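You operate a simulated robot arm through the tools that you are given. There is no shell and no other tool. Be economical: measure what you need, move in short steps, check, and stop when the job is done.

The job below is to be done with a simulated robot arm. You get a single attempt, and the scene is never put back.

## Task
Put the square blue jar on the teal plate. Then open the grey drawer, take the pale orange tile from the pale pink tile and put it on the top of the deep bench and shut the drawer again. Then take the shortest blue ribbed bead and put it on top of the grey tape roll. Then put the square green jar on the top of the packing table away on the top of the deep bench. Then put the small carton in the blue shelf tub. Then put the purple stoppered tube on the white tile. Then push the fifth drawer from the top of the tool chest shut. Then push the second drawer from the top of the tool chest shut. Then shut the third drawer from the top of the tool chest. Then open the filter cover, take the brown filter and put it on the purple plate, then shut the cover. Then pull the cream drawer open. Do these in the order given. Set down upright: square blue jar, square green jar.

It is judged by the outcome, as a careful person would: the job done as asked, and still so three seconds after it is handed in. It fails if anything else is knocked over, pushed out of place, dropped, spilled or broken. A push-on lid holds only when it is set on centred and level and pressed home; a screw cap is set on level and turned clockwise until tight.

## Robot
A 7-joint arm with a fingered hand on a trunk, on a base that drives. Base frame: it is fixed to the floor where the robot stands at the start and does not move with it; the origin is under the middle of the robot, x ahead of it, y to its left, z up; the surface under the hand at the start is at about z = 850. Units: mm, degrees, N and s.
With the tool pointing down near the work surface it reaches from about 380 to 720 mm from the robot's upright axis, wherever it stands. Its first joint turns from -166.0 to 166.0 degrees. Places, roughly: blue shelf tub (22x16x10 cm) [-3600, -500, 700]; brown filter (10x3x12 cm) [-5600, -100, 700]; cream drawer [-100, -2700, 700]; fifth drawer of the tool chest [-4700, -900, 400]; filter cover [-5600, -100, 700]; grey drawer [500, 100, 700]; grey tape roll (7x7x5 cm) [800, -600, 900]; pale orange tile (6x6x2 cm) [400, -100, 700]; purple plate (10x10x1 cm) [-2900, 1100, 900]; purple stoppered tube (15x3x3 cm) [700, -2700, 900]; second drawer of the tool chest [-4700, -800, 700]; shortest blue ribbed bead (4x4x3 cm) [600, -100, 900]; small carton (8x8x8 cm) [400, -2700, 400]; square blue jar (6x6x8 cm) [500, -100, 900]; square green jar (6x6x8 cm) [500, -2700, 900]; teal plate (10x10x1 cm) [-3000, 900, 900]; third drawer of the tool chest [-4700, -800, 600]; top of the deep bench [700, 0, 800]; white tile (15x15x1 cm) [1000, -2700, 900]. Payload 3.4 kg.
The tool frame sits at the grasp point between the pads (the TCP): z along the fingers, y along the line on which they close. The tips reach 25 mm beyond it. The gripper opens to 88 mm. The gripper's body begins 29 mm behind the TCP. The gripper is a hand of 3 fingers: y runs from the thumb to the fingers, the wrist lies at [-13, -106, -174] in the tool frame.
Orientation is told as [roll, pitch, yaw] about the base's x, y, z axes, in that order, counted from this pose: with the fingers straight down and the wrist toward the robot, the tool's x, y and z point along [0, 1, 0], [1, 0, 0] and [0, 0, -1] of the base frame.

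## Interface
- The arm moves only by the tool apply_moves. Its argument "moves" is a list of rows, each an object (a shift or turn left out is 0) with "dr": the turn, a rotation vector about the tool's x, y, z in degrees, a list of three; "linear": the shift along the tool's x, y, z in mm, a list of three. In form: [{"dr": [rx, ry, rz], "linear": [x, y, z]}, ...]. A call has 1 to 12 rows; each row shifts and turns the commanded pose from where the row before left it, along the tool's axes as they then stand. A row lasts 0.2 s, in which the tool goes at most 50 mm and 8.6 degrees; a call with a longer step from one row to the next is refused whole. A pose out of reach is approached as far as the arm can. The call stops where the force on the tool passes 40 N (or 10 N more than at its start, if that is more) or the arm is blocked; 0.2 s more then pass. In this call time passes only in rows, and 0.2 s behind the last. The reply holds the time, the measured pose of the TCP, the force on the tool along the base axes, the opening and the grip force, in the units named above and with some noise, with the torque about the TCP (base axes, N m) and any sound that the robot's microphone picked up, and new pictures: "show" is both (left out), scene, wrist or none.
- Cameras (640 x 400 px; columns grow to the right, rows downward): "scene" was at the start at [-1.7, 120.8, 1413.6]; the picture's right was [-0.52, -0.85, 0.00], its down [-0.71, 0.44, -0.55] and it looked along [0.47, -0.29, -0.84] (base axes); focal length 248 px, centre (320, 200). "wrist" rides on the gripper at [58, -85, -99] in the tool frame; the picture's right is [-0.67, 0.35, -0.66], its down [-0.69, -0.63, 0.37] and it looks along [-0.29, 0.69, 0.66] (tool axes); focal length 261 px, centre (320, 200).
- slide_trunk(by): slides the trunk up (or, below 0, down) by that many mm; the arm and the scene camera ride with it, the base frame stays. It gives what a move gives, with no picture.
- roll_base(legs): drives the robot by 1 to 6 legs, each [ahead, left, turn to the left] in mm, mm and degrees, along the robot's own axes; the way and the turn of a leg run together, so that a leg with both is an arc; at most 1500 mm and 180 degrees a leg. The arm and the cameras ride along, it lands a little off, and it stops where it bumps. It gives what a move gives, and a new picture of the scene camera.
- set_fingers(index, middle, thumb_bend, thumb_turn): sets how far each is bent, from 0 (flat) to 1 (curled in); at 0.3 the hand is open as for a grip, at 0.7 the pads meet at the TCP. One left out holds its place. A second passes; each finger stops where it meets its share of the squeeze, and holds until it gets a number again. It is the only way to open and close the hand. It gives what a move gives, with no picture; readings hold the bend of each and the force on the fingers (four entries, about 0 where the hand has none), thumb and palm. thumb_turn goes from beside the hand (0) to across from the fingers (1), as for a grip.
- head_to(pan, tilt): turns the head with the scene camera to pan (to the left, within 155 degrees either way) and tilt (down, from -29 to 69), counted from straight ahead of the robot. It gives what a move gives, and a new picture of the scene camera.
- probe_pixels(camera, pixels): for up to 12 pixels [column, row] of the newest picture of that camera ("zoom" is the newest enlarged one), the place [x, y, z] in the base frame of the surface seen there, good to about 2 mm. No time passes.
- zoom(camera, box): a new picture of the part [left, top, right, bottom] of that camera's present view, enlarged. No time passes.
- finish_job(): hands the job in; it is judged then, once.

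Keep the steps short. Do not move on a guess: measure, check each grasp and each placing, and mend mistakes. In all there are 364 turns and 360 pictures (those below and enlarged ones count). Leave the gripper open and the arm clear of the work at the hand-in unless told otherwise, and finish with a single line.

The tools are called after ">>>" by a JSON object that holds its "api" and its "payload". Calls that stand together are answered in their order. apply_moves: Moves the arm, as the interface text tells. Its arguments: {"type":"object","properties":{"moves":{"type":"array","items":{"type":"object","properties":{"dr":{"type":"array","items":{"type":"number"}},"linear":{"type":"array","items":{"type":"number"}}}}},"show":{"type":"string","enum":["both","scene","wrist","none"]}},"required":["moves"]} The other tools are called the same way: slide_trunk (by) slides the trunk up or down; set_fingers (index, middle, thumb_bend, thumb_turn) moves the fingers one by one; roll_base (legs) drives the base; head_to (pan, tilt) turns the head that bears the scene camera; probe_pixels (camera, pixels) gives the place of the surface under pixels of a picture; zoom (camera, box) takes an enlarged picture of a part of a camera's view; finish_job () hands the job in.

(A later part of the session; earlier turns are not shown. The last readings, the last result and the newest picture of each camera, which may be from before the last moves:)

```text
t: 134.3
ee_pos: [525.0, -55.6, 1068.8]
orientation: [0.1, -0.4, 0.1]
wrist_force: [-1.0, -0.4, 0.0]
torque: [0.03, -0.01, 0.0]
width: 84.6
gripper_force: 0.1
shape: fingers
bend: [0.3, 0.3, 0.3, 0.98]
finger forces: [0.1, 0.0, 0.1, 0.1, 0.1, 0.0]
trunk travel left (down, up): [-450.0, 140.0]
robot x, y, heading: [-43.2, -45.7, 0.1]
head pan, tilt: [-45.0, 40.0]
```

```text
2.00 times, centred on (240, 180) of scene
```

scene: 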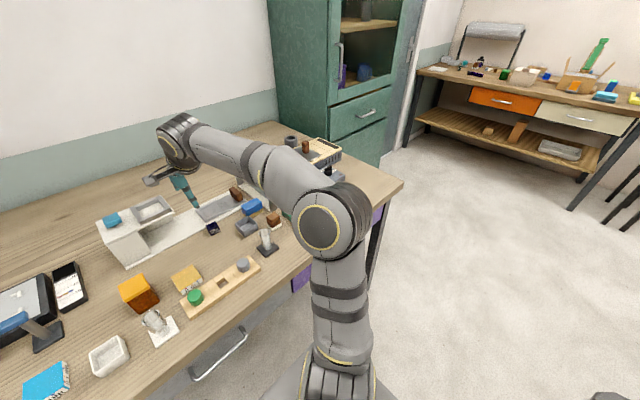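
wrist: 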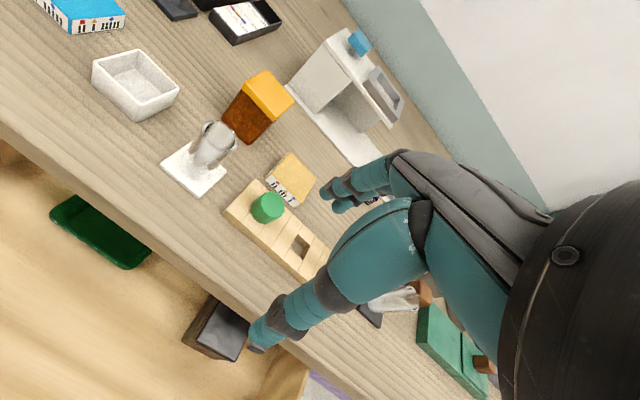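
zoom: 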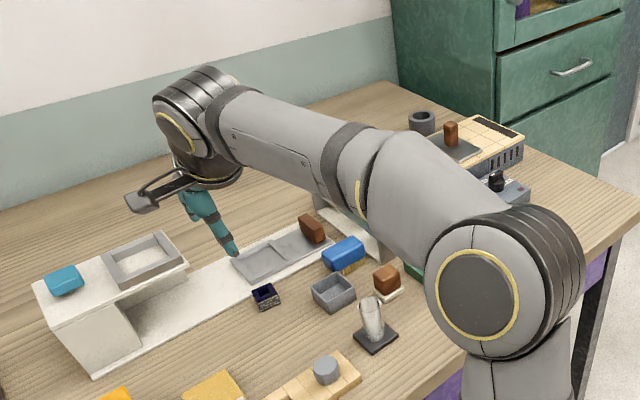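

Only the one at (584,-96) is ribbed. I probe around it and the tape roll.

>>> {"api": "zoom", "payload": {"camera": "scene", "box": [180, 190, 276, 250]}}

>>> {"api": "probe_pixels", "payload": {"camera": "zoom", "pixels": [[100, 260], [160, 230], [200, 215], [240, 200], [215, 250], [190, 225], [250, 230], [215, 290], [270, 250], [180, 250], [290, 200], [330, 260]]}}

>>> {"api": "probe_pixels", "payload": {"camera": "scene", "pixels": [[291, 135], [291, 145], [285, 139], [297, 139], [291, 140], [305, 148], [320, 145]]}}

```text
6.67 times, centred on (228, 220) of scene
```

zoom: 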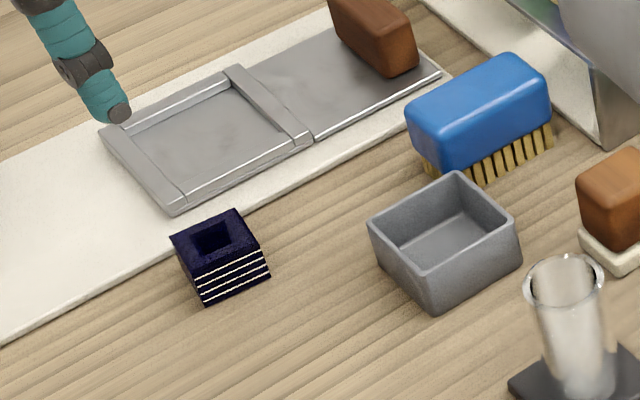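

```text
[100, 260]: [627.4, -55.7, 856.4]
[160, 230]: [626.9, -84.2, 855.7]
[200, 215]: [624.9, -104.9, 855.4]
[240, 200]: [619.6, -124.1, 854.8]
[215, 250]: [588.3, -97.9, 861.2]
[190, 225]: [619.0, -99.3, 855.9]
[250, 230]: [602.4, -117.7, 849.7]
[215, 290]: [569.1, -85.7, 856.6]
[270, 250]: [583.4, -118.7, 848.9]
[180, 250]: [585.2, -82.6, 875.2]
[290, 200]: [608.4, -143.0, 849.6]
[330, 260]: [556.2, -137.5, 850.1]
```

```text
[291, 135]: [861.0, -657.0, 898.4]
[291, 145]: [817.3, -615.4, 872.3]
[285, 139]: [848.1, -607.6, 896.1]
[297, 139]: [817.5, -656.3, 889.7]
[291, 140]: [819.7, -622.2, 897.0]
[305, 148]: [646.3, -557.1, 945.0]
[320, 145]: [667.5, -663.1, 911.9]
```

The plate beside the bead is 6 mm high, so I'll grip with TCP z≈883. Move over the bead first.

>>> {"api": "apply_moves", "payload": {"moves": [{"dr": [0.4, 0, 0], "linear": [-20, 30, 20]}, {"linear": [-19, 29, 25]}, {"linear": [0, 0, 45]}, {"linear": [0, 0, 45]}], "show": "wrist"}}

>>> {"api": "zoom", "payload": {"camera": "wrist", "box": [200, 180, 360, 280]}}

```text
t: 135.3
ee_pos: [584.6, -96.8, 934.0]
orientation: [0.1, 0.0, 0.1]
wrist_force: [-0.7, -0.2, 0.4]
torque: [0.01, 0.01, 0.04]
width: 84.8
gripper_force: 0.0
shape: fingers
bend: [0.3, 0.3, 0.3, 0.98]
finger forces: [0.0, 0.1, 0.1, 0.1, 0.0, 0.0]
trunk travel left (down, up): [-450.0, 140.0]
robot x, y, heading: [-38.6, -48.5, -0.1]
head pan, tilt: [-45.0, 40.0]
```

wrist: 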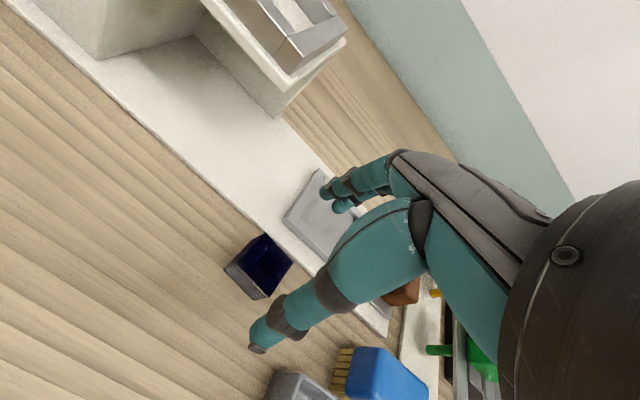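

```text
4.00 times, centred on (280, 230) of wrist
```

zoom: 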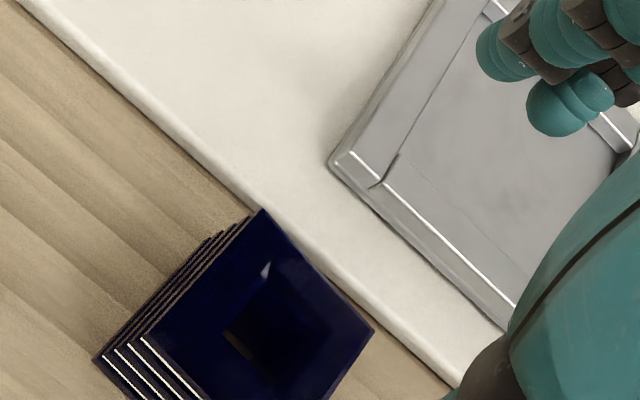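

>>> {"api": "probe_pixels", "payload": {"camera": "zoom", "pixels": [[340, 165], [450, 275], [400, 150], [262, 215], [368, 330], [145, 345], [300, 290], [95, 358], [520, 60], [570, 120], [340, 270]]}}

```text
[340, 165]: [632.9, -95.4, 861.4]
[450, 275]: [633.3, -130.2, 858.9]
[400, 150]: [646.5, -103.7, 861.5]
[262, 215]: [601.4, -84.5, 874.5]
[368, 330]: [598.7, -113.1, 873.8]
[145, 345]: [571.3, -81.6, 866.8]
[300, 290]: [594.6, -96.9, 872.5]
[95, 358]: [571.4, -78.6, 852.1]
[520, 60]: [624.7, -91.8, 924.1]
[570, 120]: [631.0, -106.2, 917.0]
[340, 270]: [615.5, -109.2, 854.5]
```

Bead centre (585.5,-96). I narrow the opening first to clear the grey tray at x≥632, then descend.

>>> {"api": "set_fingers", "payload": {"index": 0.45, "middle": 0.45, "thumb_bend": 0.45}}

>>> {"api": "apply_moves", "payload": {"moves": [{"linear": [1, 1, 20]}, {"linear": [0, 0, 15]}, {"linear": [0, 0, 10]}, {"linear": [0, 0, 5]}], "show": "wrist"}}

>>> {"api": "zoom", "payload": {"camera": "wrist", "box": [220, 150, 420, 275]}}

```text
t: 136.3
ee_pos: [583.6, -96.1, 934.9]
orientation: [0.2, -0.1, 0.0]
wrist_force: [0.0, -0.2, -0.3]
torque: [-0.01, -0.01, 0.03]
width: 52.9
gripper_force: 0.1
shape: fingers
bend: [0.45, 0.45, 0.45, 0.98]
finger forces: [0.0, 0.0, 0.0, 0.0, 0.1, 0.0]
trunk travel left (down, up): [-450.0, 140.0]
robot x, y, heading: [-40.6, -44.8, 0.1]
head pan, tilt: [-45.0, 40.0]
```

```text
t: 137.3
ee_pos: [585.4, -92.3, 886.2]
orientation: [0.1, 0.0, 0.0]
wrist_force: [0.1, -0.5, 1.4]
torque: [0.0, -0.08, 0.0]
width: 53.1
gripper_force: 0.9
shape: fingers
bend: [0.45, 0.45, 0.45, 0.98]
finger forces: [0.1, 2.2, 0.0, 0.1, 0.0, 0.0]
trunk travel left (down, up): [-450.0, 140.0]
robot x, y, heading: [-39.6, -53.7, 0.3]
head pan, tilt: [-45.0, 40.0]
```

wrist: 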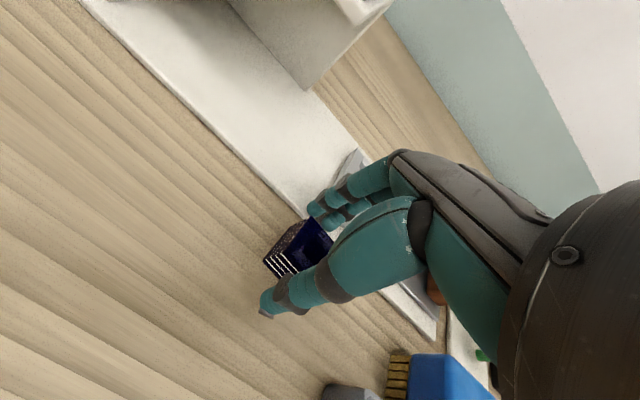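

```text
3.20 times, centred on (320, 212) of wrist
```

zoom: 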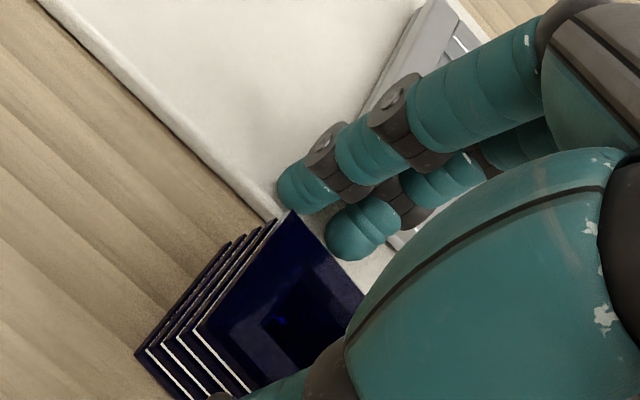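

Middle finger just touches the plate. Up 2 mm, centre in y, then close.

>>> {"api": "apply_moves", "payload": {"moves": [{"linear": [-3, 0, -2]}], "show": "none"}}

>>> {"api": "set_fingers", "payload": {"index": 0.7, "middle": 0.7, "thumb_bend": 0.7}}

>>> {"api": "zoom", "payload": {"camera": "wrist", "box": [220, 150, 420, 275]}}

```text
t: 137.7
ee_pos: [585.3, -96.2, 885.9]
orientation: [0.0, 0.2, 0.1]
wrist_force: [0.1, -0.1, 0.4]
torque: [0.03, 0.0, 0.01]
width: 53.5
gripper_force: 0.1
shape: fingers
bend: [0.45, 0.45, 0.45, 0.98]
finger forces: [0.0, 0.0, 0.0, 0.0, 0.0, 0.1]
trunk travel left (down, up): [-450.0, 140.0]
robot x, y, heading: [-37.5, -52.8, -0.1]
head pan, tilt: [-45.0, 40.0]
```

```text
t: 138.7
ee_pos: [585.7, -95.3, 886.8]
orientation: [0.1, 0.0, 0.1]
wrist_force: [0.1, -0.5, -0.3]
torque: [-0.01, 0.0, -0.02]
width: 25.2
gripper_force: 10.5
shape: fingers
bend: [0.6, 0.64, 0.57, 0.96]
finger forces: [6.2, 4.9, 0.0, 0.0, 11.1, 0.1]
trunk travel left (down, up): [-450.0, 140.0]
robot x, y, heading: [-39.5, -51.1, -0.1]
head pan, tilt: [-45.0, 40.0]
```

```text
3.20 times, centred on (320, 212) of wrist
```

zoom: 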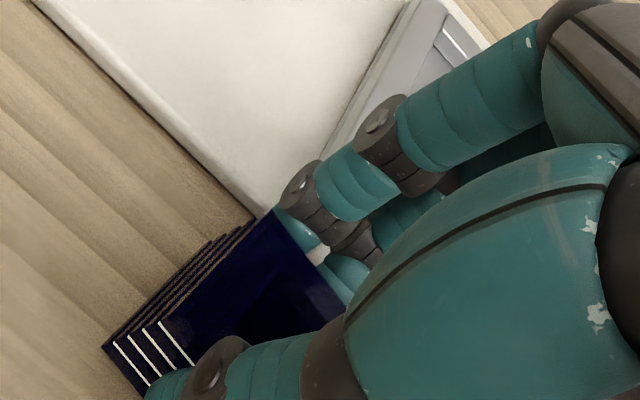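

Bead gripped (10.5 N, it sets its share). Lift and check.

>>> {"api": "apply_moves", "payload": {"moves": [{"linear": [0, 0, -10]}, {"linear": [0, 0, -30]}, {"linear": [0, 0, -40]}, {"linear": [0, 0, -45]}, {"linear": [0, 0, -45]}, {"linear": [0, -45, -15]}, {"linear": [0, -45, 0]}], "show": "wrist"}}

```text
t: 140.3
ee_pos: [492.9, -94.8, 1071.0]
orientation: [0.1, 0.0, 0.1]
wrist_force: [0.1, 0.0, -0.5]
torque: [-0.02, -0.03, 0.02]
width: 24.8
gripper_force: 10.5
shape: fingers
bend: [0.6, 0.64, 0.57, 0.96]
finger forces: [6.2, 4.7, 0.0, 0.1, 10.9, 0.0]
trunk travel left (down, up): [-450.0, 140.0]
robot x, y, heading: [-41.3, -52.5, 0.1]
head pan, tilt: [-45.0, 40.0]
```

wrist: 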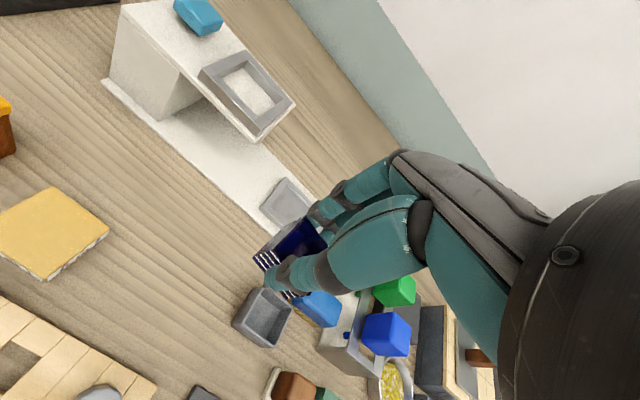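

Bead held. The tape roll centre is near (835,-630), deep on the bench; I look at the free space by the bench's right end.

>>> {"api": "head_to", "payload": {"pan": -60, "tilt": 45}}

>>> {"api": "probe_pixels", "payload": {"camera": "scene", "pixels": [[200, 60], [260, 60], [330, 150], [300, 150], [200, 100], [240, 120], [170, 90], [400, 200]]}}

```text
t: 141.1
ee_pos: [493.5, -95.2, 1070.9]
orientation: [0.2, 0.1, 0.1]
wrist_force: [-1.4, 0.0, 0.0]
torque: [0.01, -0.01, -0.02]
width: 24.9
gripper_force: 10.7
shape: fingers
bend: [0.6, 0.64, 0.57, 0.96]
finger forces: [6.2, 4.7, 0.0, 0.0, 10.9, 0.0]
trunk travel left (down, up): [-450.0, 140.0]
robot x, y, heading: [-42.9, -50.8, 0.2]
head pan, tilt: [-60.0, 45.0]
```

scene: 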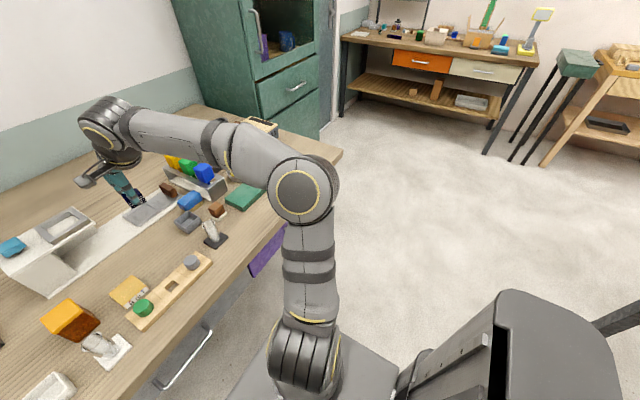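

```text
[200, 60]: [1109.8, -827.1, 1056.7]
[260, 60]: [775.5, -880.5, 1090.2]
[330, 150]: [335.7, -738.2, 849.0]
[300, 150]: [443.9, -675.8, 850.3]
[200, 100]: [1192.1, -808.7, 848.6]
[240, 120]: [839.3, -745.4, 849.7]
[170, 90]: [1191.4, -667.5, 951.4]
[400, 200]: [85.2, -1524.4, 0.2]
```

The cabinet blocks the end approach, so I'll try from the front at y≈-600. Raise the trunk, back off, strafe right, then look at the roll.

>>> {"api": "slide_trunk", "payload": {"by": 100}}

>>> {"api": "roll_base", "payload": {"legs": [[-100, 0, 0], [0, -560, 0], [130, 0, 0]]}}

>>> {"api": "head_to", "payload": {"pan": -5, "tilt": 45}}

```text
t: 142.4
ee_pos: [493.4, -94.7, 1170.3]
orientation: [0.1, 0.0, 0.0]
wrist_force: [-0.7, 0.1, 0.0]
torque: [-0.01, 0.03, -0.03]
width: 25.0
gripper_force: 10.8
shape: fingers
bend: [0.6, 0.64, 0.57, 0.96]
finger forces: [6.1, 4.8, 0.0, 0.0, 11.0, 0.1]
trunk travel left (down, up): [-550.0, 40.0]
robot x, y, heading: [-40.0, -53.5, 0.0]
head pan, tilt: [-60.0, 45.0]
```

```text
t: 147.3
ee_pos: [522.9, -657.2, 1169.5]
orientation: [0.1, 0.1, 0.1]
wrist_force: [-0.1, -0.4, 0.1]
torque: [-0.01, 0.04, 0.0]
width: 25.2
gripper_force: 10.9
shape: fingers
bend: [0.6, 0.64, 0.57, 0.96]
finger forces: [6.2, 4.7, 0.1, 0.1, 10.9, 0.1]
trunk travel left (down, up): [-550.0, 40.0]
robot x, y, heading: [-11.9, -614.1, 0.0]
head pan, tilt: [-60.0, 45.0]
```

scene: 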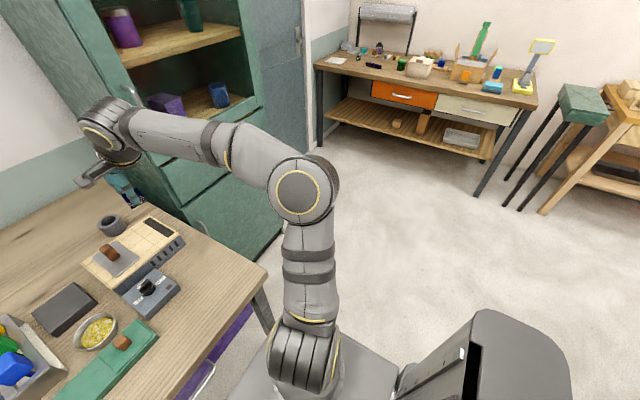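

```text
t: 148.5
ee_pos: [522.2, -658.0, 1169.9]
orientation: [0.1, 0.0, 0.0]
wrist_force: [-0.4, 0.4, -1.4]
torque: [0.01, 0.03, -0.02]
width: 24.9
gripper_force: 11.2
shape: fingers
bend: [0.6, 0.64, 0.57, 0.96]
finger forces: [6.2, 4.7, 0.0, 0.0, 10.9, 0.0]
trunk travel left (down, up): [-550.0, 40.0]
robot x, y, heading: [-16.0, -612.2, -0.2]
head pan, tilt: [-5.0, 45.0]
```

scene: 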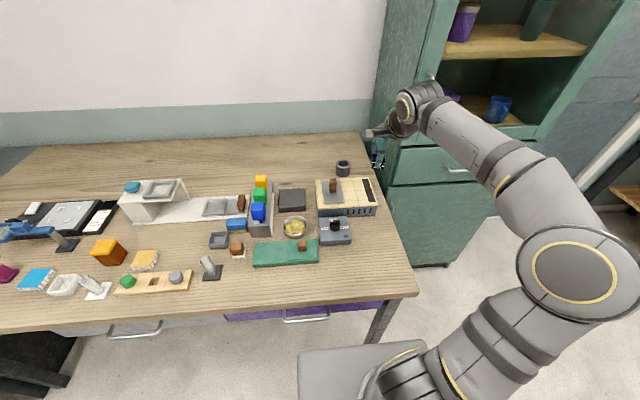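

>>> {"api": "zoom", "payload": {"camera": "scene", "box": [300, 145, 396, 205]}}

>>> {"api": "probe_pixels", "payload": {"camera": "scene", "pixels": [[343, 163], [336, 166], [350, 166], [343, 171], [343, 175], [343, 167], [305, 318], [355, 205], [318, 190]]}}

```text
6.67 times, centred on (348, 175) of scene
```

zoom: 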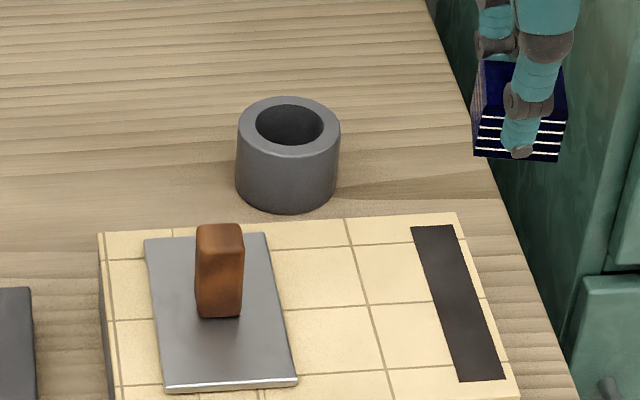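

```text
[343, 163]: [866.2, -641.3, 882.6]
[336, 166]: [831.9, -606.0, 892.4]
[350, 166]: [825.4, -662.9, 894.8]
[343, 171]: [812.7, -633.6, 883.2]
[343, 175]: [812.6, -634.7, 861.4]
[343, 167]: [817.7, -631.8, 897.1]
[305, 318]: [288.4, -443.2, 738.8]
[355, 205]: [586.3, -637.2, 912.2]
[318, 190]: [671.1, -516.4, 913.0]
```

>>> {"api": "probe_pixels", "payload": {"camera": "zoom", "pixels": [[240, 127], [338, 127], [290, 99], [289, 155], [257, 126], [321, 126], [290, 106], [289, 144], [247, 127], [330, 127], [480, 70], [560, 150]]}}

>>> {"api": "zoom", "payload": {"camera": "wrist", "box": [230, 170, 390, 270]}}

```text
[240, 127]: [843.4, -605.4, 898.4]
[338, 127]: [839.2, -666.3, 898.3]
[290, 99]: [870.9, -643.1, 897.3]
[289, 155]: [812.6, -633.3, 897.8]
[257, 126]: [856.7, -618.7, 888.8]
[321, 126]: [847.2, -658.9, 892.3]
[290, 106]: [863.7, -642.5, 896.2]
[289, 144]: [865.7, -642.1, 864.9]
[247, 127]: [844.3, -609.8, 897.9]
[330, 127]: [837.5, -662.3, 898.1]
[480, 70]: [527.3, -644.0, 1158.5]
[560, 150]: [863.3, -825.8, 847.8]
```

```text
4.00 times, centred on (310, 220) of wrist
```

zoom: 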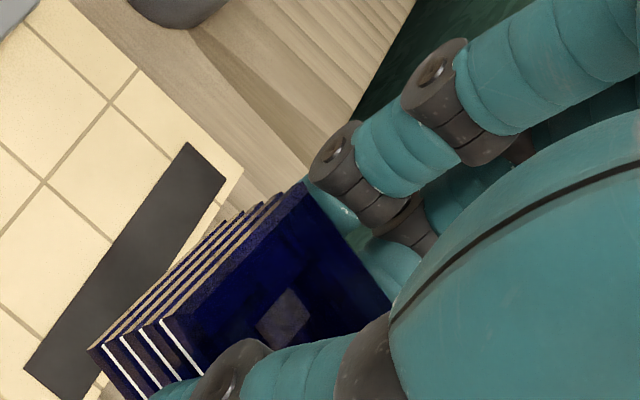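

The roll: centre ≈(842,-636), top z 898, outer Ø≈62. It's too deep to reach from the front (≈756 mm), so I'll stand off the right end of the bench, before the cabinet. First back off and strafe right, then swing the arm leftward.

>>> {"api": "roll_base", "payload": {"legs": [[-130, 0, 0], [0, -372, 0]]}}

>>> {"api": "apply_moves", "payload": {"moves": [{"linear": [39, -14, 0]}, {"linear": [39, -14, 0]}, {"linear": [39, -14, 0]}, {"linear": [39, -14, 0]}, {"linear": [39, -14, 0]}, {"linear": [39, -14, 0]}, {"linear": [39, -14, 0]}, {"linear": [39, -14, 0]}, {"dr": [0, 0, -8]}, {"dr": [0, 0, -8]}, {"dr": [0, 0, -8]}, {"dr": [0, 0, -8]}], "show": "scene"}}

```text
t: 151.8
ee_pos: [392.1, -1037.8, 1170.4]
orientation: [0.1, 0.0, 0.7]
wrist_force: [1.3, 0.2, -0.5]
torque: [0.04, -0.02, 0.04]
width: 24.9
gripper_force: 10.8
shape: fingers
bend: [0.6, 0.64, 0.57, 0.96]
finger forces: [6.2, 4.6, 0.0, 0.1, 11.0, 0.0]
trunk travel left (down, up): [-550.0, 40.0]
robot x, y, heading: [-140.0, -997.1, 0.4]
head pan, tilt: [-5.0, 45.0]
```

scene: 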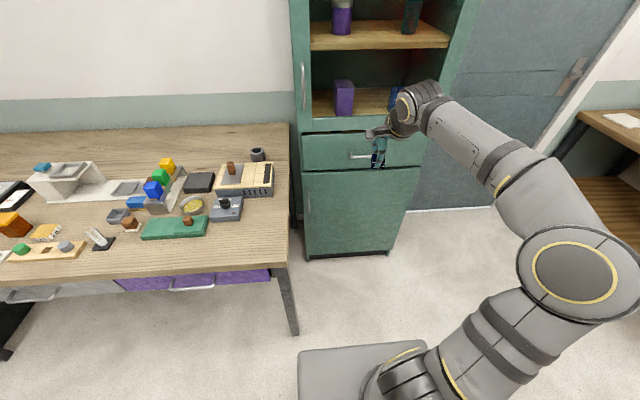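

```text
t: 154.4
ee_pos: [277.3, -725.2, 1171.4]
orientation: [0.1, -0.1, 32.6]
wrist_force: [-0.6, -0.1, -0.7]
torque: [0.01, -0.02, 0.01]
width: 25.2
gripper_force: 11.3
shape: fingers
bend: [0.6, 0.64, 0.57, 0.96]
finger forces: [6.2, 4.7, 0.0, 0.0, 10.9, 0.0]
trunk travel left (down, up): [-550.0, 40.0]
robot x, y, heading: [-144.6, -997.4, 0.4]
head pan, tilt: [-5.0, 45.0]
```

scene: 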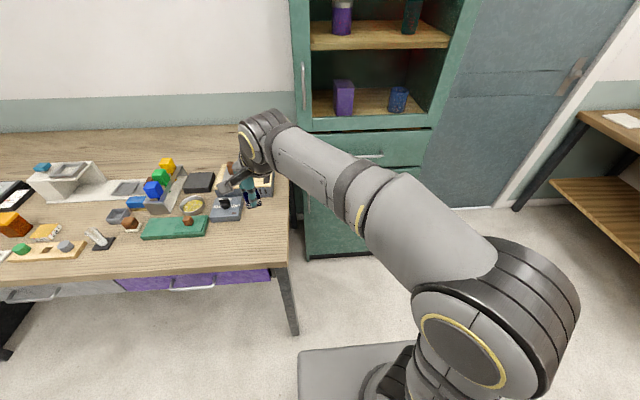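

>>> {"api": "roll_base", "payload": {"legs": [[300, 0, 0]]}}

>>> {"api": "roll_base", "payload": {"legs": [[120, 0, 0]]}}

```text
t: 156.5
ee_pos: [577.7, -737.0, 1170.2]
orientation: [0.2, 0.0, 31.9]
wrist_force: [0.1, 0.2, 0.3]
torque: [-0.06, -0.02, -0.03]
width: 25.1
gripper_force: 10.5
shape: fingers
bend: [0.6, 0.64, 0.57, 0.96]
finger forces: [6.2, 4.7, 0.0, 0.0, 10.9, 0.0]
trunk travel left (down, up): [-550.0, 40.0]
robot x, y, heading: [148.8, -1004.4, -0.1]
head pan, tilt: [-5.0, 45.0]
```

scene: 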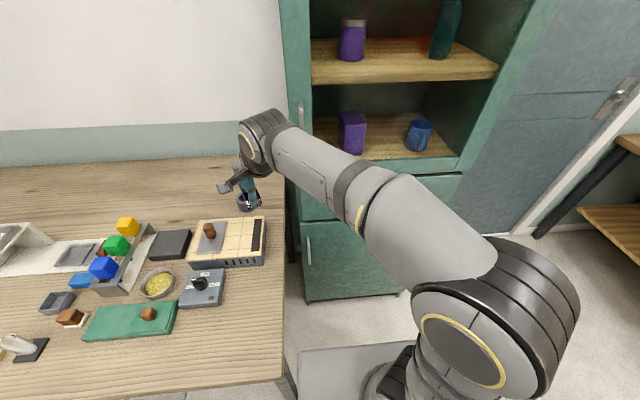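

```text
t: 157.7
ee_pos: [694.9, -735.4, 1170.0]
orientation: [0.1, 0.0, 32.0]
wrist_force: [-0.3, 0.2, -0.6]
torque: [0.01, 0.03, 0.0]
width: 24.7
gripper_force: 11.0
shape: fingers
bend: [0.6, 0.64, 0.57, 0.96]
finger forces: [6.3, 4.8, 0.0, 0.0, 10.9, 0.1]
trunk travel left (down, up): [-550.0, 40.0]
robot x, y, heading: [266.6, -1004.1, -0.3]
head pan, tilt: [-5.0, 45.0]
```

scene: 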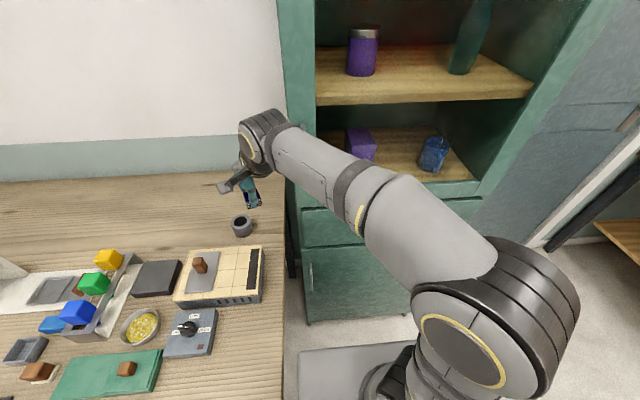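

>>> {"api": "zoom", "payload": {"camera": "scene", "box": [202, 190, 298, 250]}}

>>> {"api": "probe_pixels", "payload": {"camera": "scene", "pixels": [[284, 30], [300, 60], [298, 250], [310, 260], [290, 100]]}}

>>> {"api": "apply_moves", "payload": {"moves": [{"linear": [0, 20, 0]}], "show": "wrist"}}

```text
6.67 times, centred on (250, 220) of scene
```

zoom: 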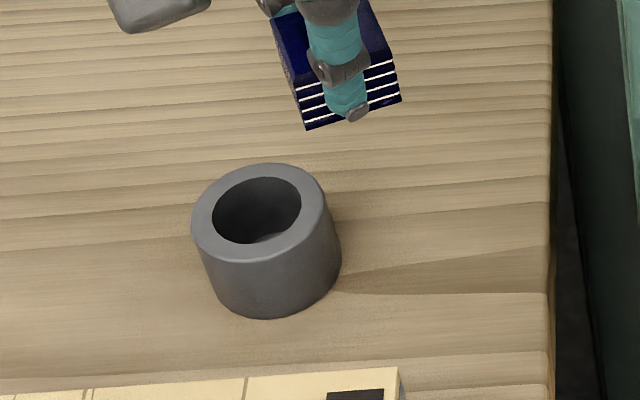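

```text
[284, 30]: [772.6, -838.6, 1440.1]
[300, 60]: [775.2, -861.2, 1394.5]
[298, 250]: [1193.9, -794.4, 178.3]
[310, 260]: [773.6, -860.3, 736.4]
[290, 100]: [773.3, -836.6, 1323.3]
```

```text
t: 158.1
ee_pos: [711.6, -724.0, 1169.7]
orientation: [0.2, 0.0, 32.0]
wrist_force: [-0.1, 0.5, -0.5]
torque: [-0.02, 0.0, -0.05]
width: 24.8
gripper_force: 10.5
shape: fingers
bend: [0.6, 0.64, 0.57, 0.96]
finger forces: [6.2, 4.8, 0.0, 0.1, 10.9, 0.0]
trunk travel left (down, up): [-550.0, 40.0]
robot x, y, heading: [271.0, -1003.1, -0.4]
head pan, tilt: [-5.0, 45.0]
```

wrist: 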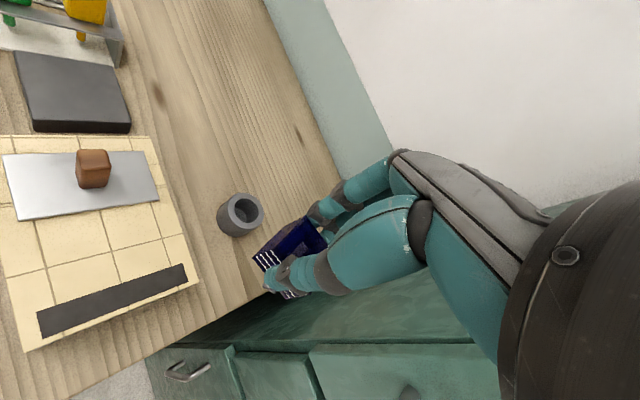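

>>> {"api": "probe_pixels", "payload": {"camera": "zoom", "pixels": [[196, 220], [324, 207], [265, 167], [255, 257], [208, 220], [306, 205], [263, 174], [255, 248], [230, 178], [295, 240]]}}

>>> {"api": "zoom", "payload": {"camera": "wrist", "box": [200, 180, 296, 240]}}

```text
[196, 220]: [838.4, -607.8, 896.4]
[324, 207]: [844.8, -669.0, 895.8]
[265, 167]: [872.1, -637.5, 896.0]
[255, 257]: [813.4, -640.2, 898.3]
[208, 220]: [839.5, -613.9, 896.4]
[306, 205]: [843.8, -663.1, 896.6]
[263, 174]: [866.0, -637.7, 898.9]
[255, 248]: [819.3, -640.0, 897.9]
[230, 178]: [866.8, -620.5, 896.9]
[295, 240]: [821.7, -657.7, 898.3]
```

```text
6.67 times, centred on (248, 210) of wrist
```

zoom: 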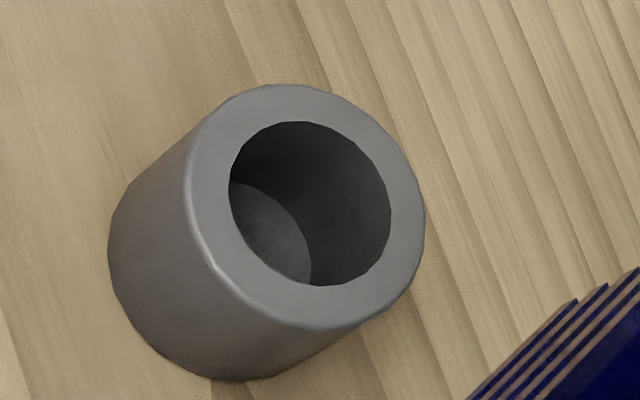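

I measure the bead in the hand.

>>> {"api": "zoom", "payload": {"camera": "wrist", "box": [240, 200, 352, 270]}}

>>> {"api": "probe_pixels", "payload": {"camera": "zoom", "pixels": [[370, 108], [160, 300], [482, 245], [170, 285], [365, 115], [475, 245], [75, 335], [185, 275]]}}

```text
5.71 times, centred on (296, 235) of wrist
```

zoom: 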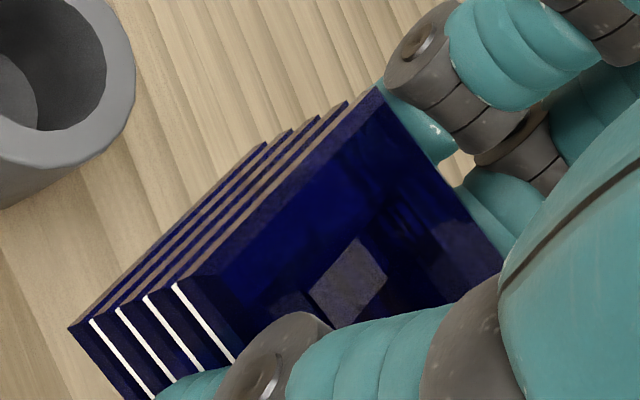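

```text
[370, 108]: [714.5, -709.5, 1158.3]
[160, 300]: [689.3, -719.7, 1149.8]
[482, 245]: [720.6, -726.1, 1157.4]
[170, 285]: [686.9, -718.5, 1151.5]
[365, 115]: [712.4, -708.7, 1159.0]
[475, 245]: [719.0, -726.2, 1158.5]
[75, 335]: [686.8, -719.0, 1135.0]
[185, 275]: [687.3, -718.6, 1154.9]
```

Bead is ≈30 mm square and the hole is ≈42 mm, so centred it could fall in. I'll rest it with its centre over the wall-side of the ring (about 20 mm off centre), where it's stably supported. Move down, then forward.

>>> {"api": "apply_moves", "payload": {"moves": [{"linear": [0, 0, 45]}, {"linear": [0, 0, 45]}, {"linear": [0, 0, 45]}, {"linear": [3, 45, 0]}, {"linear": [3, 45, 0]}, {"linear": [3, 42, 0]}, {"linear": [0, 10.4, 0]}], "show": "both"}}

```text
t: 159.7
ee_pos: [826.9, -644.5, 1034.8]
orientation: [0.1, -0.1, 32.0]
wrist_force: [0.3, -0.8, 0.4]
torque: [-0.04, 0.02, -0.01]
width: 25.0
gripper_force: 10.8
shape: fingers
bend: [0.6, 0.64, 0.57, 0.96]
finger forces: [6.2, 4.6, 0.0, 0.0, 10.6, 0.1]
trunk travel left (down, up): [-550.0, 40.0]
robot x, y, heading: [270.1, -1001.1, -0.1]
head pan, tilt: [-5.0, 45.0]
```

scene: 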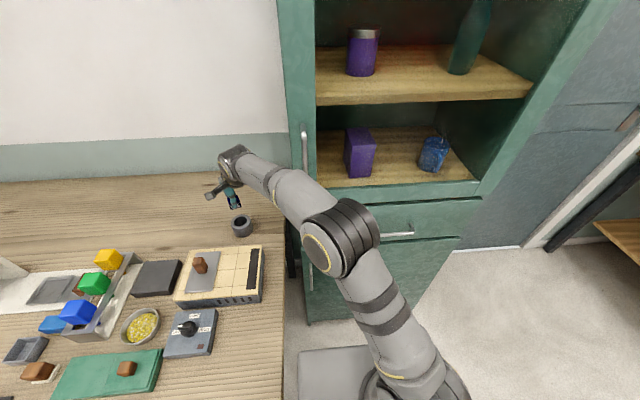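
wrist: 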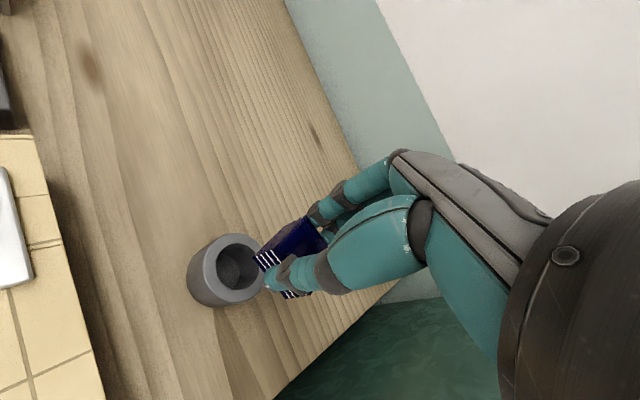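

>>> {"api": "apply_moves", "payload": {"moves": [{"linear": [2.5, 2.5, 40]}, {"linear": [0, 0, 30]}, {"linear": [0, 0, 18]}], "show": "both"}}

>>> {"api": "zoom", "payload": {"camera": "wrist", "box": [220, 190, 380, 290]}}

>>> {"api": "zoom", "payload": {"camera": "scene", "box": [202, 170, 298, 230]}}

```text
t: 160.5
ee_pos: [827.1, -639.6, 947.0]
orientation: [0.1, 0.1, 32.1]
wrist_force: [0.4, 0.0, -0.1]
torque: [0.03, 0.01, -0.01]
width: 24.9
gripper_force: 10.8
shape: fingers
bend: [0.6, 0.64, 0.57, 0.96]
finger forces: [6.1, 4.6, 0.0, 0.1, 10.7, 0.0]
trunk travel left (down, up): [-550.0, 40.0]
robot x, y, heading: [269.4, -1000.0, -0.4]
head pan, tilt: [-5.0, 45.0]
```

scene: 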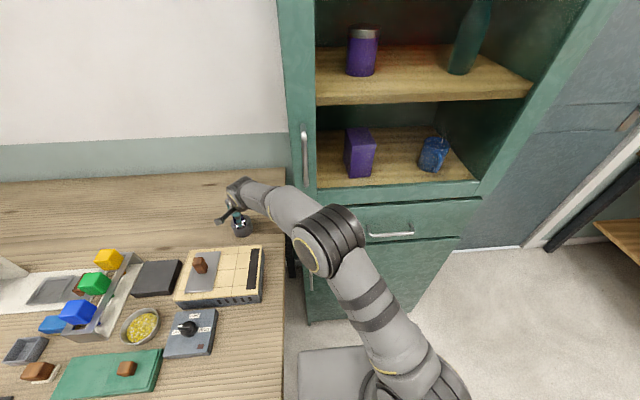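
wrist: 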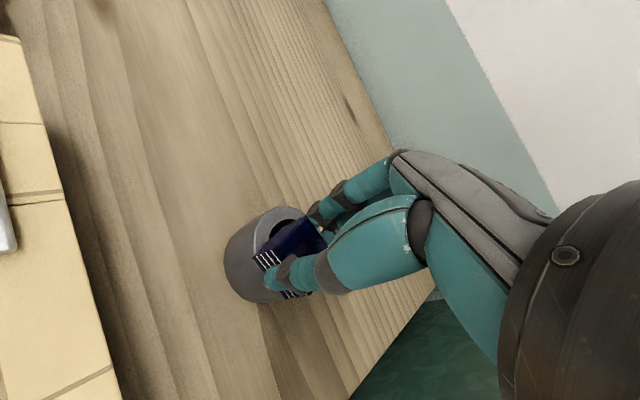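

```text
4.00 times, centred on (300, 240) of wrist
```

zoom: 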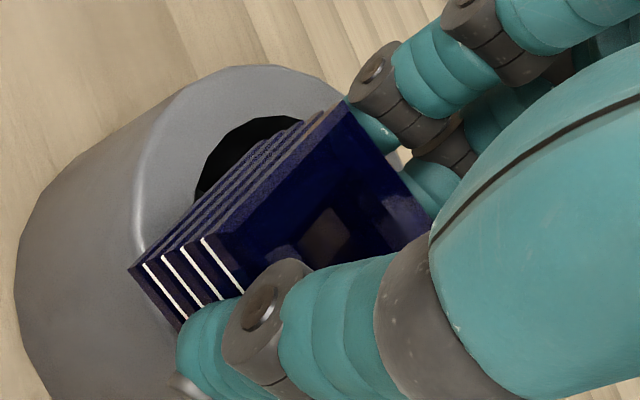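

```text
6.67 times, centred on (250, 200) of scene
```

zoom: 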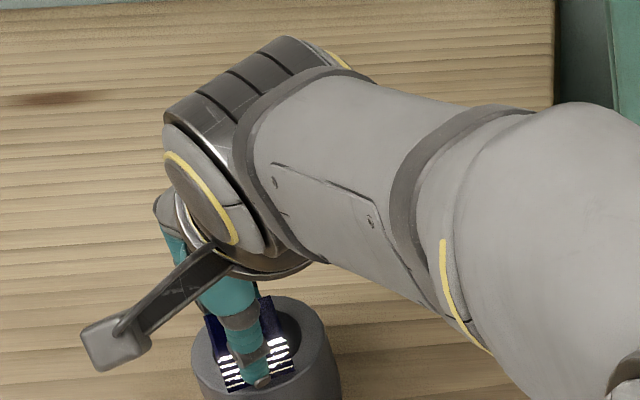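

Placement looks as planned. Descend gently to contact.

>>> {"api": "apply_moves", "payload": {"moves": [{"linear": [0, 0, 6]}, {"linear": [0, 0, 3]}, {"linear": [0, 0, 2]}, {"linear": [0, 0, 1.5]}], "show": "none"}}

```text
t: 161.5
ee_pos: [827.6, -638.5, 935.2]
orientation: [0.1, 0.1, 32.0]
wrist_force: [-1.0, -0.9, 0.0]
torque: [0.03, -0.03, -0.01]
width: 24.6
gripper_force: 10.7
shape: fingers
bend: [0.6, 0.64, 0.57, 0.96]
finger forces: [6.1, 4.6, 0.1, 0.0, 10.6, 0.0]
trunk travel left (down, up): [-550.0, 40.0]
robot x, y, heading: [269.6, -1003.2, -0.2]
head pan, tilt: [-5.0, 45.0]
```

>>> {"api": "apply_moves", "payload": {"moves": [{"linear": [0, 0, 1.5]}, {"linear": [0, 0, 1]}, {"linear": [0, 0, 1]}], "show": "wrist"}}

```text
t: 162.3
ee_pos: [828.1, -637.5, 934.1]
orientation: [0.1, -0.1, 32.0]
wrist_force: [1.0, -0.2, 6.7]
torque: [-0.03, 0.02, -0.02]
width: 24.5
gripper_force: 11.3
shape: fingers
bend: [0.61, 0.64, 0.57, 0.96]
finger forces: [6.4, 4.9, 0.0, 0.0, 11.3, 0.0]
trunk travel left (down, up): [-550.0, 40.0]
robot x, y, heading: [271.6, -1001.9, 0.0]
head pan, tilt: [-5.0, 45.0]
```

wrist: 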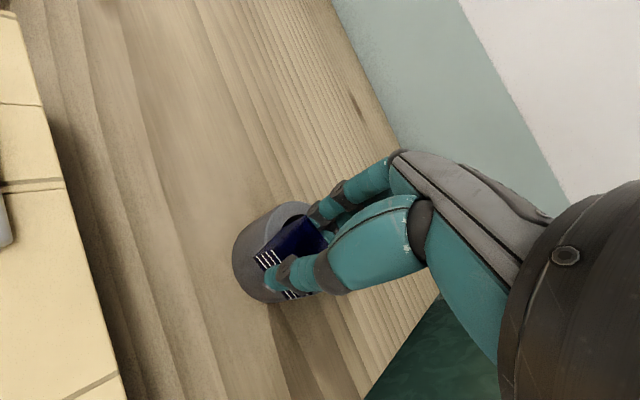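

Contact 6.7 N. Release gently in two stages.

>>> {"api": "set_fingers", "payload": {"index": 0.5, "middle": 0.54, "thumb_bend": 0.48}}

>>> {"api": "zoom", "payload": {"camera": "wrist", "box": [220, 190, 380, 290]}}

```text
t: 163.3
ee_pos: [826.4, -638.5, 931.0]
orientation: [0.1, 0.1, 32.1]
wrist_force: [0.1, -0.5, 0.3]
torque: [-0.03, -0.01, 0.01]
width: 43.3
gripper_force: 0.0
shape: fingers
bend: [0.5, 0.54, 0.48, 0.97]
finger forces: [0.0, 0.0, 0.1, 0.1, 0.0, 0.0]
trunk travel left (down, up): [-550.0, 40.0]
robot x, y, heading: [272.3, -1005.0, -0.0]
head pan, tilt: [-5.0, 45.0]
```

```text
4.00 times, centred on (300, 240) of wrist
```

zoom: 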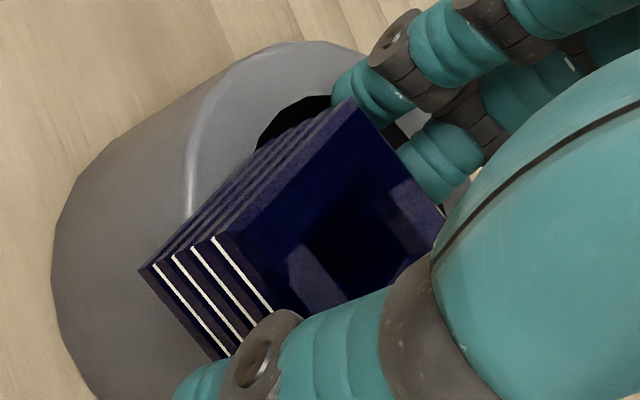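

Bead stays level on the ring. I rise straight up and look.

>>> {"api": "apply_moves", "payload": {"moves": [{"linear": [0, 0, -15]}, {"linear": [0, 0, -30]}, {"linear": [0, 0, -45]}, {"linear": [0, -30, -30]}, {"linear": [0, -45, 0]}, {"linear": [0, -45, 0]}], "show": "both"}}

>>> {"api": "zoom", "payload": {"camera": "scene", "box": [202, 190, 298, 250]}}

```text
t: 164.7
ee_pos: [729.3, -704.3, 1052.6]
orientation: [0.1, -0.1, 32.1]
wrist_force: [0.3, -0.4, 0.2]
torque: [-0.01, 0.03, 0.01]
width: 43.7
gripper_force: 0.1
shape: fingers
bend: [0.5, 0.54, 0.48, 0.97]
finger forces: [0.0, 0.0, 0.1, 0.0, 0.0, 0.1]
trunk travel left (down, up): [-550.0, 40.0]
robot x, y, heading: [273.3, -1004.5, 0.1]
head pan, tilt: [-5.0, 45.0]
```

scene: 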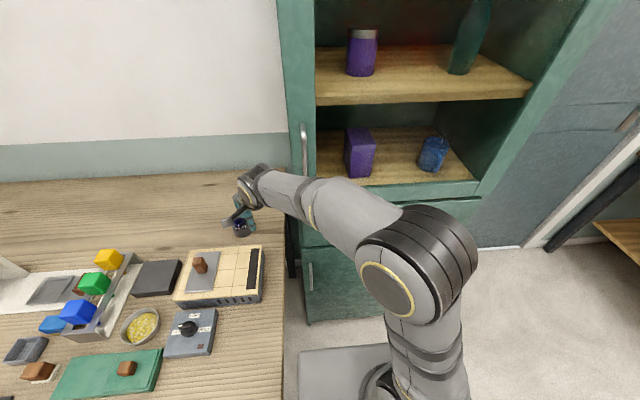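
wrist: 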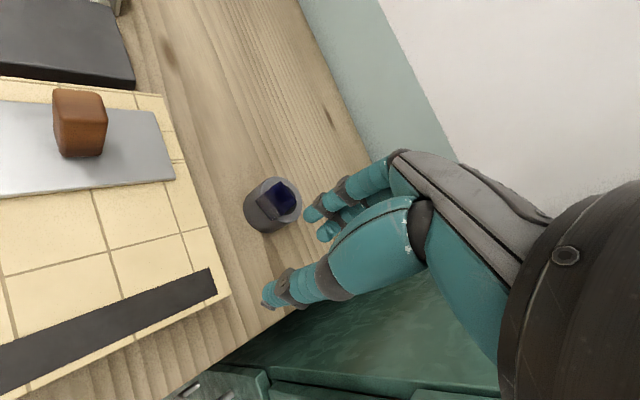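

```text
6.67 times, centred on (250, 220) of scene
```

zoom: 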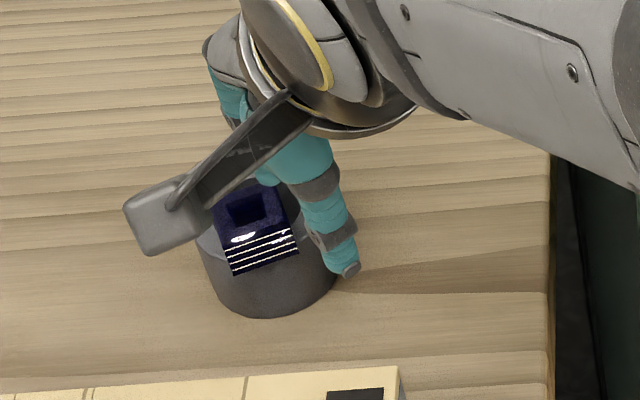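

>>> {"api": "zoom", "payload": {"camera": "wrist", "box": [224, 160, 320, 220]}}

>>> {"api": "probe_pixels", "payload": {"camera": "scene", "pixels": [[235, 220], [239, 222], [244, 221], [243, 227], [239, 219]]}}

```text
6.67 times, centred on (272, 190) of wrist
```

zoom: 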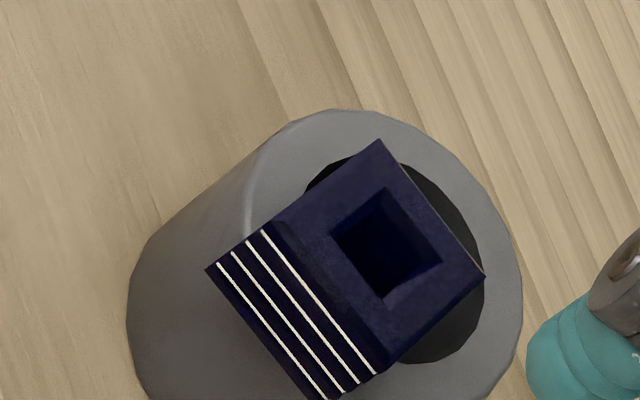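

```text
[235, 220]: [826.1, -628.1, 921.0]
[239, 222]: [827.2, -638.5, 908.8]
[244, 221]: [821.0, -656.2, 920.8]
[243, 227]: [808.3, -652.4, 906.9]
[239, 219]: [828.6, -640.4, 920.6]
```

Bead sits level on the ring (top z≈921). Next the square green jar on the packing table at about (500,-2700). Back out, turn right and drive there.

>>> {"api": "roll_base", "payload": {"legs": [[-340, 0, 0], [0, 0, -90]]}}

>>> {"api": "apply_moves", "payload": {"moves": [{"dr": [0, 0, 8], "linear": [-30, 0, 0]}, {"dr": [0, 0, 8], "linear": [-35, 0, 0]}, {"dr": [0, 0, 8], "linear": [-35, 0, 0]}, {"dr": [0, 0, 8], "linear": [-35, 0, 0]}, {"linear": [-35, -10, 0]}, {"linear": [-30, -10, 0]}, {"linear": [-30, -10, 0]}], "show": "none"}}

>>> {"api": "roll_base", "payload": {"legs": [[600, 300, 0], [350, 200, 0]]}}

>>> {"api": "head_to", "payload": {"pan": 10, "tilt": 35}}

```text
t: 170.8
ee_pos: [218.8, -1465.3, 1052.0]
orientation: [0.1, -0.1, -58.8]
wrist_force: [0.0, 0.4, 0.5]
torque: [0.03, 0.0, -0.03]
width: 43.6
gripper_force: 0.1
shape: fingers
bend: [0.5, 0.54, 0.48, 0.97]
finger forces: [0.0, 0.0, 0.0, 0.0, 0.0, 0.0]
trunk travel left (down, up): [-550.0, 40.0]
robot x, y, heading: [-70.0, -998.9, -91.3]
head pan, tilt: [-5.0, 45.0]
```

scene: 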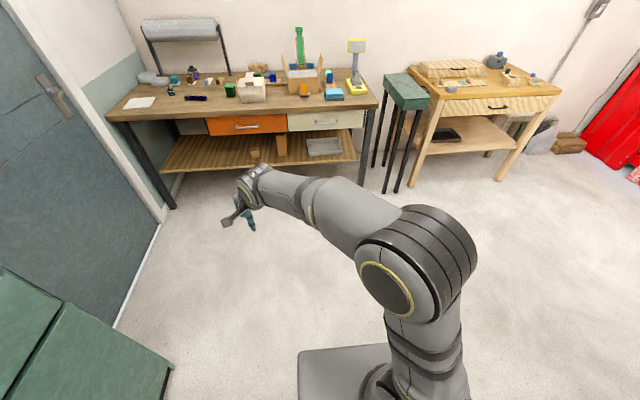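

```text
t: 172.4
ee_pos: [-1.2, -1477.1, 1050.7]
orientation: [0.1, 0.0, -90.9]
wrist_force: [-0.4, -0.9, -0.6]
torque: [0.02, 0.01, -0.02]
width: 43.8
gripper_force: 0.1
shape: fingers
bend: [0.5, 0.54, 0.48, 0.97]
finger forces: [0.0, 0.1, 0.0, 0.1, 0.0, 0.0]
trunk travel left (down, up): [-550.0, 40.0]
robot x, y, heading: [-75.9, -1001.5, -91.2]
head pan, tilt: [-5.0, 45.0]
```

```text
t: 178.2
ee_pos: [515.5, -2433.2, 1051.6]
orientation: [0.1, 0.2, -89.3]
wrist_force: [0.5, 0.5, 0.7]
torque: [0.0, 0.0, -0.01]
width: 43.5
gripper_force: 0.0
shape: fingers
bend: [0.5, 0.54, 0.48, 0.97]
finger forces: [0.0, 0.1, 0.0, 0.0, 0.1, 0.0]
trunk travel left (down, up): [-550.0, 40.0]
robot x, y, heading: [431.0, -1961.7, -89.2]
head pan, tilt: [-5.0, 45.0]
```

scene: 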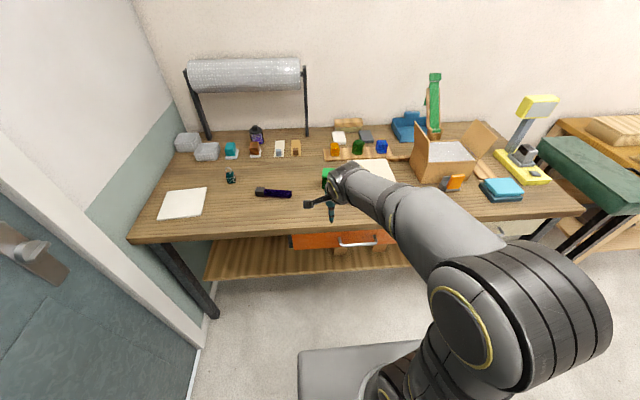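

```text
t: 179.0
ee_pos: [516.6, -2433.2, 1050.3]
orientation: [0.1, 0.0, -89.3]
wrist_force: [0.5, -0.1, 0.0]
torque: [0.03, -0.03, -0.01]
width: 43.4
gripper_force: 0.1
shape: fingers
bend: [0.5, 0.54, 0.48, 0.97]
finger forces: [0.1, 0.0, 0.0, 0.0, 0.0, 0.1]
trunk travel left (down, up): [-550.0, 40.0]
robot x, y, heading: [432.0, -1956.1, -89.5]
head pan, tilt: [10.0, 35.0]
```

scene: 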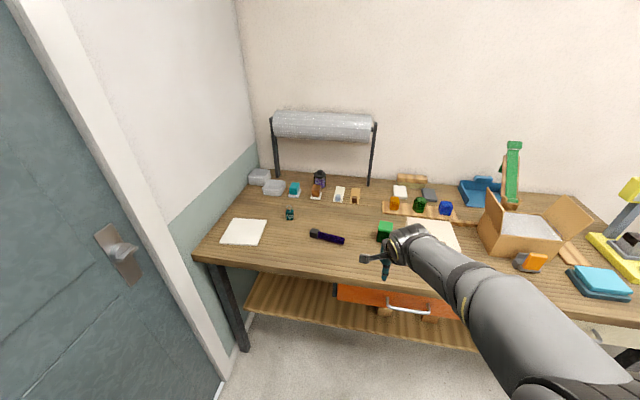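

>>> {"api": "zoom", "payload": {"camera": "scene", "box": [290, 160, 490, 285]}}

>>> {"api": "probe_pixels", "payload": {"camera": "scene", "pixels": [[384, 226], [384, 235], [420, 203], [326, 237], [315, 233], [242, 232], [425, 235], [395, 203]]}}

>>> {"api": "apply_moves", "payload": {"moves": [{"linear": [0, 0, -5]}], "show": "wrist"}}

```text
3.20 times, centred on (390, 222) of scene
```

zoom: 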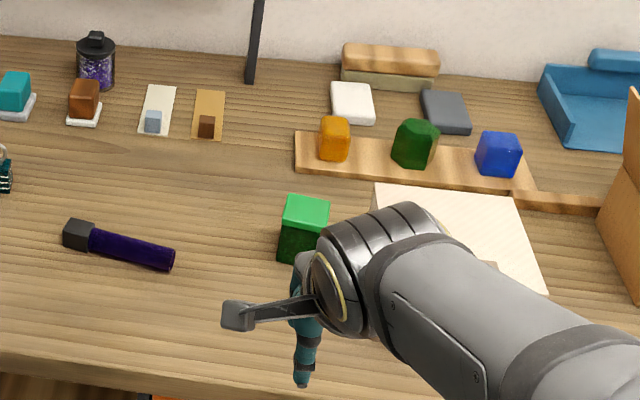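

```text
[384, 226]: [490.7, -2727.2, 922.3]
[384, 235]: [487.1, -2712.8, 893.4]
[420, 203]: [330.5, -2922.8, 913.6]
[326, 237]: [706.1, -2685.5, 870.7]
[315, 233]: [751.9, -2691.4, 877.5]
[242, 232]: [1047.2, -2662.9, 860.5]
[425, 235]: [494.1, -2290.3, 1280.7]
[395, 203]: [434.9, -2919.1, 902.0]
```

```text
t: 179.4
ee_pos: [516.1, -2433.4, 1056.9]
orientation: [0.1, 0.0, -89.5]
wrist_force: [1.0, -0.8, 0.0]
torque: [-0.04, 0.0, 0.0]
width: 43.4
gripper_force: 0.0
shape: fingers
bend: [0.5, 0.54, 0.48, 0.97]
finger forces: [0.0, 0.0, 0.0, 0.1, 0.0, 0.0]
trunk travel left (down, up): [-550.0, 40.0]
robot x, y, heading: [429.8, -1959.0, -89.4]
head pan, tilt: [10.0, 35.0]
```

wrist: 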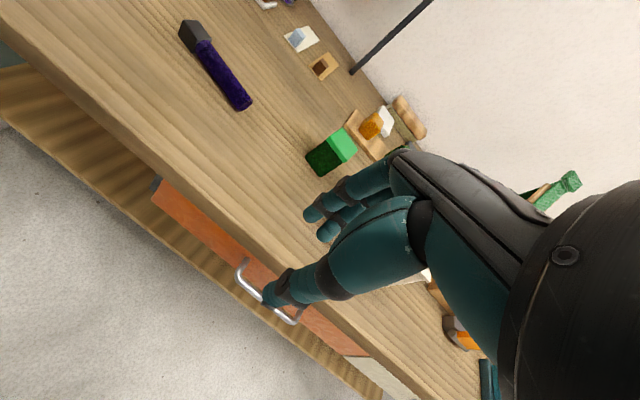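

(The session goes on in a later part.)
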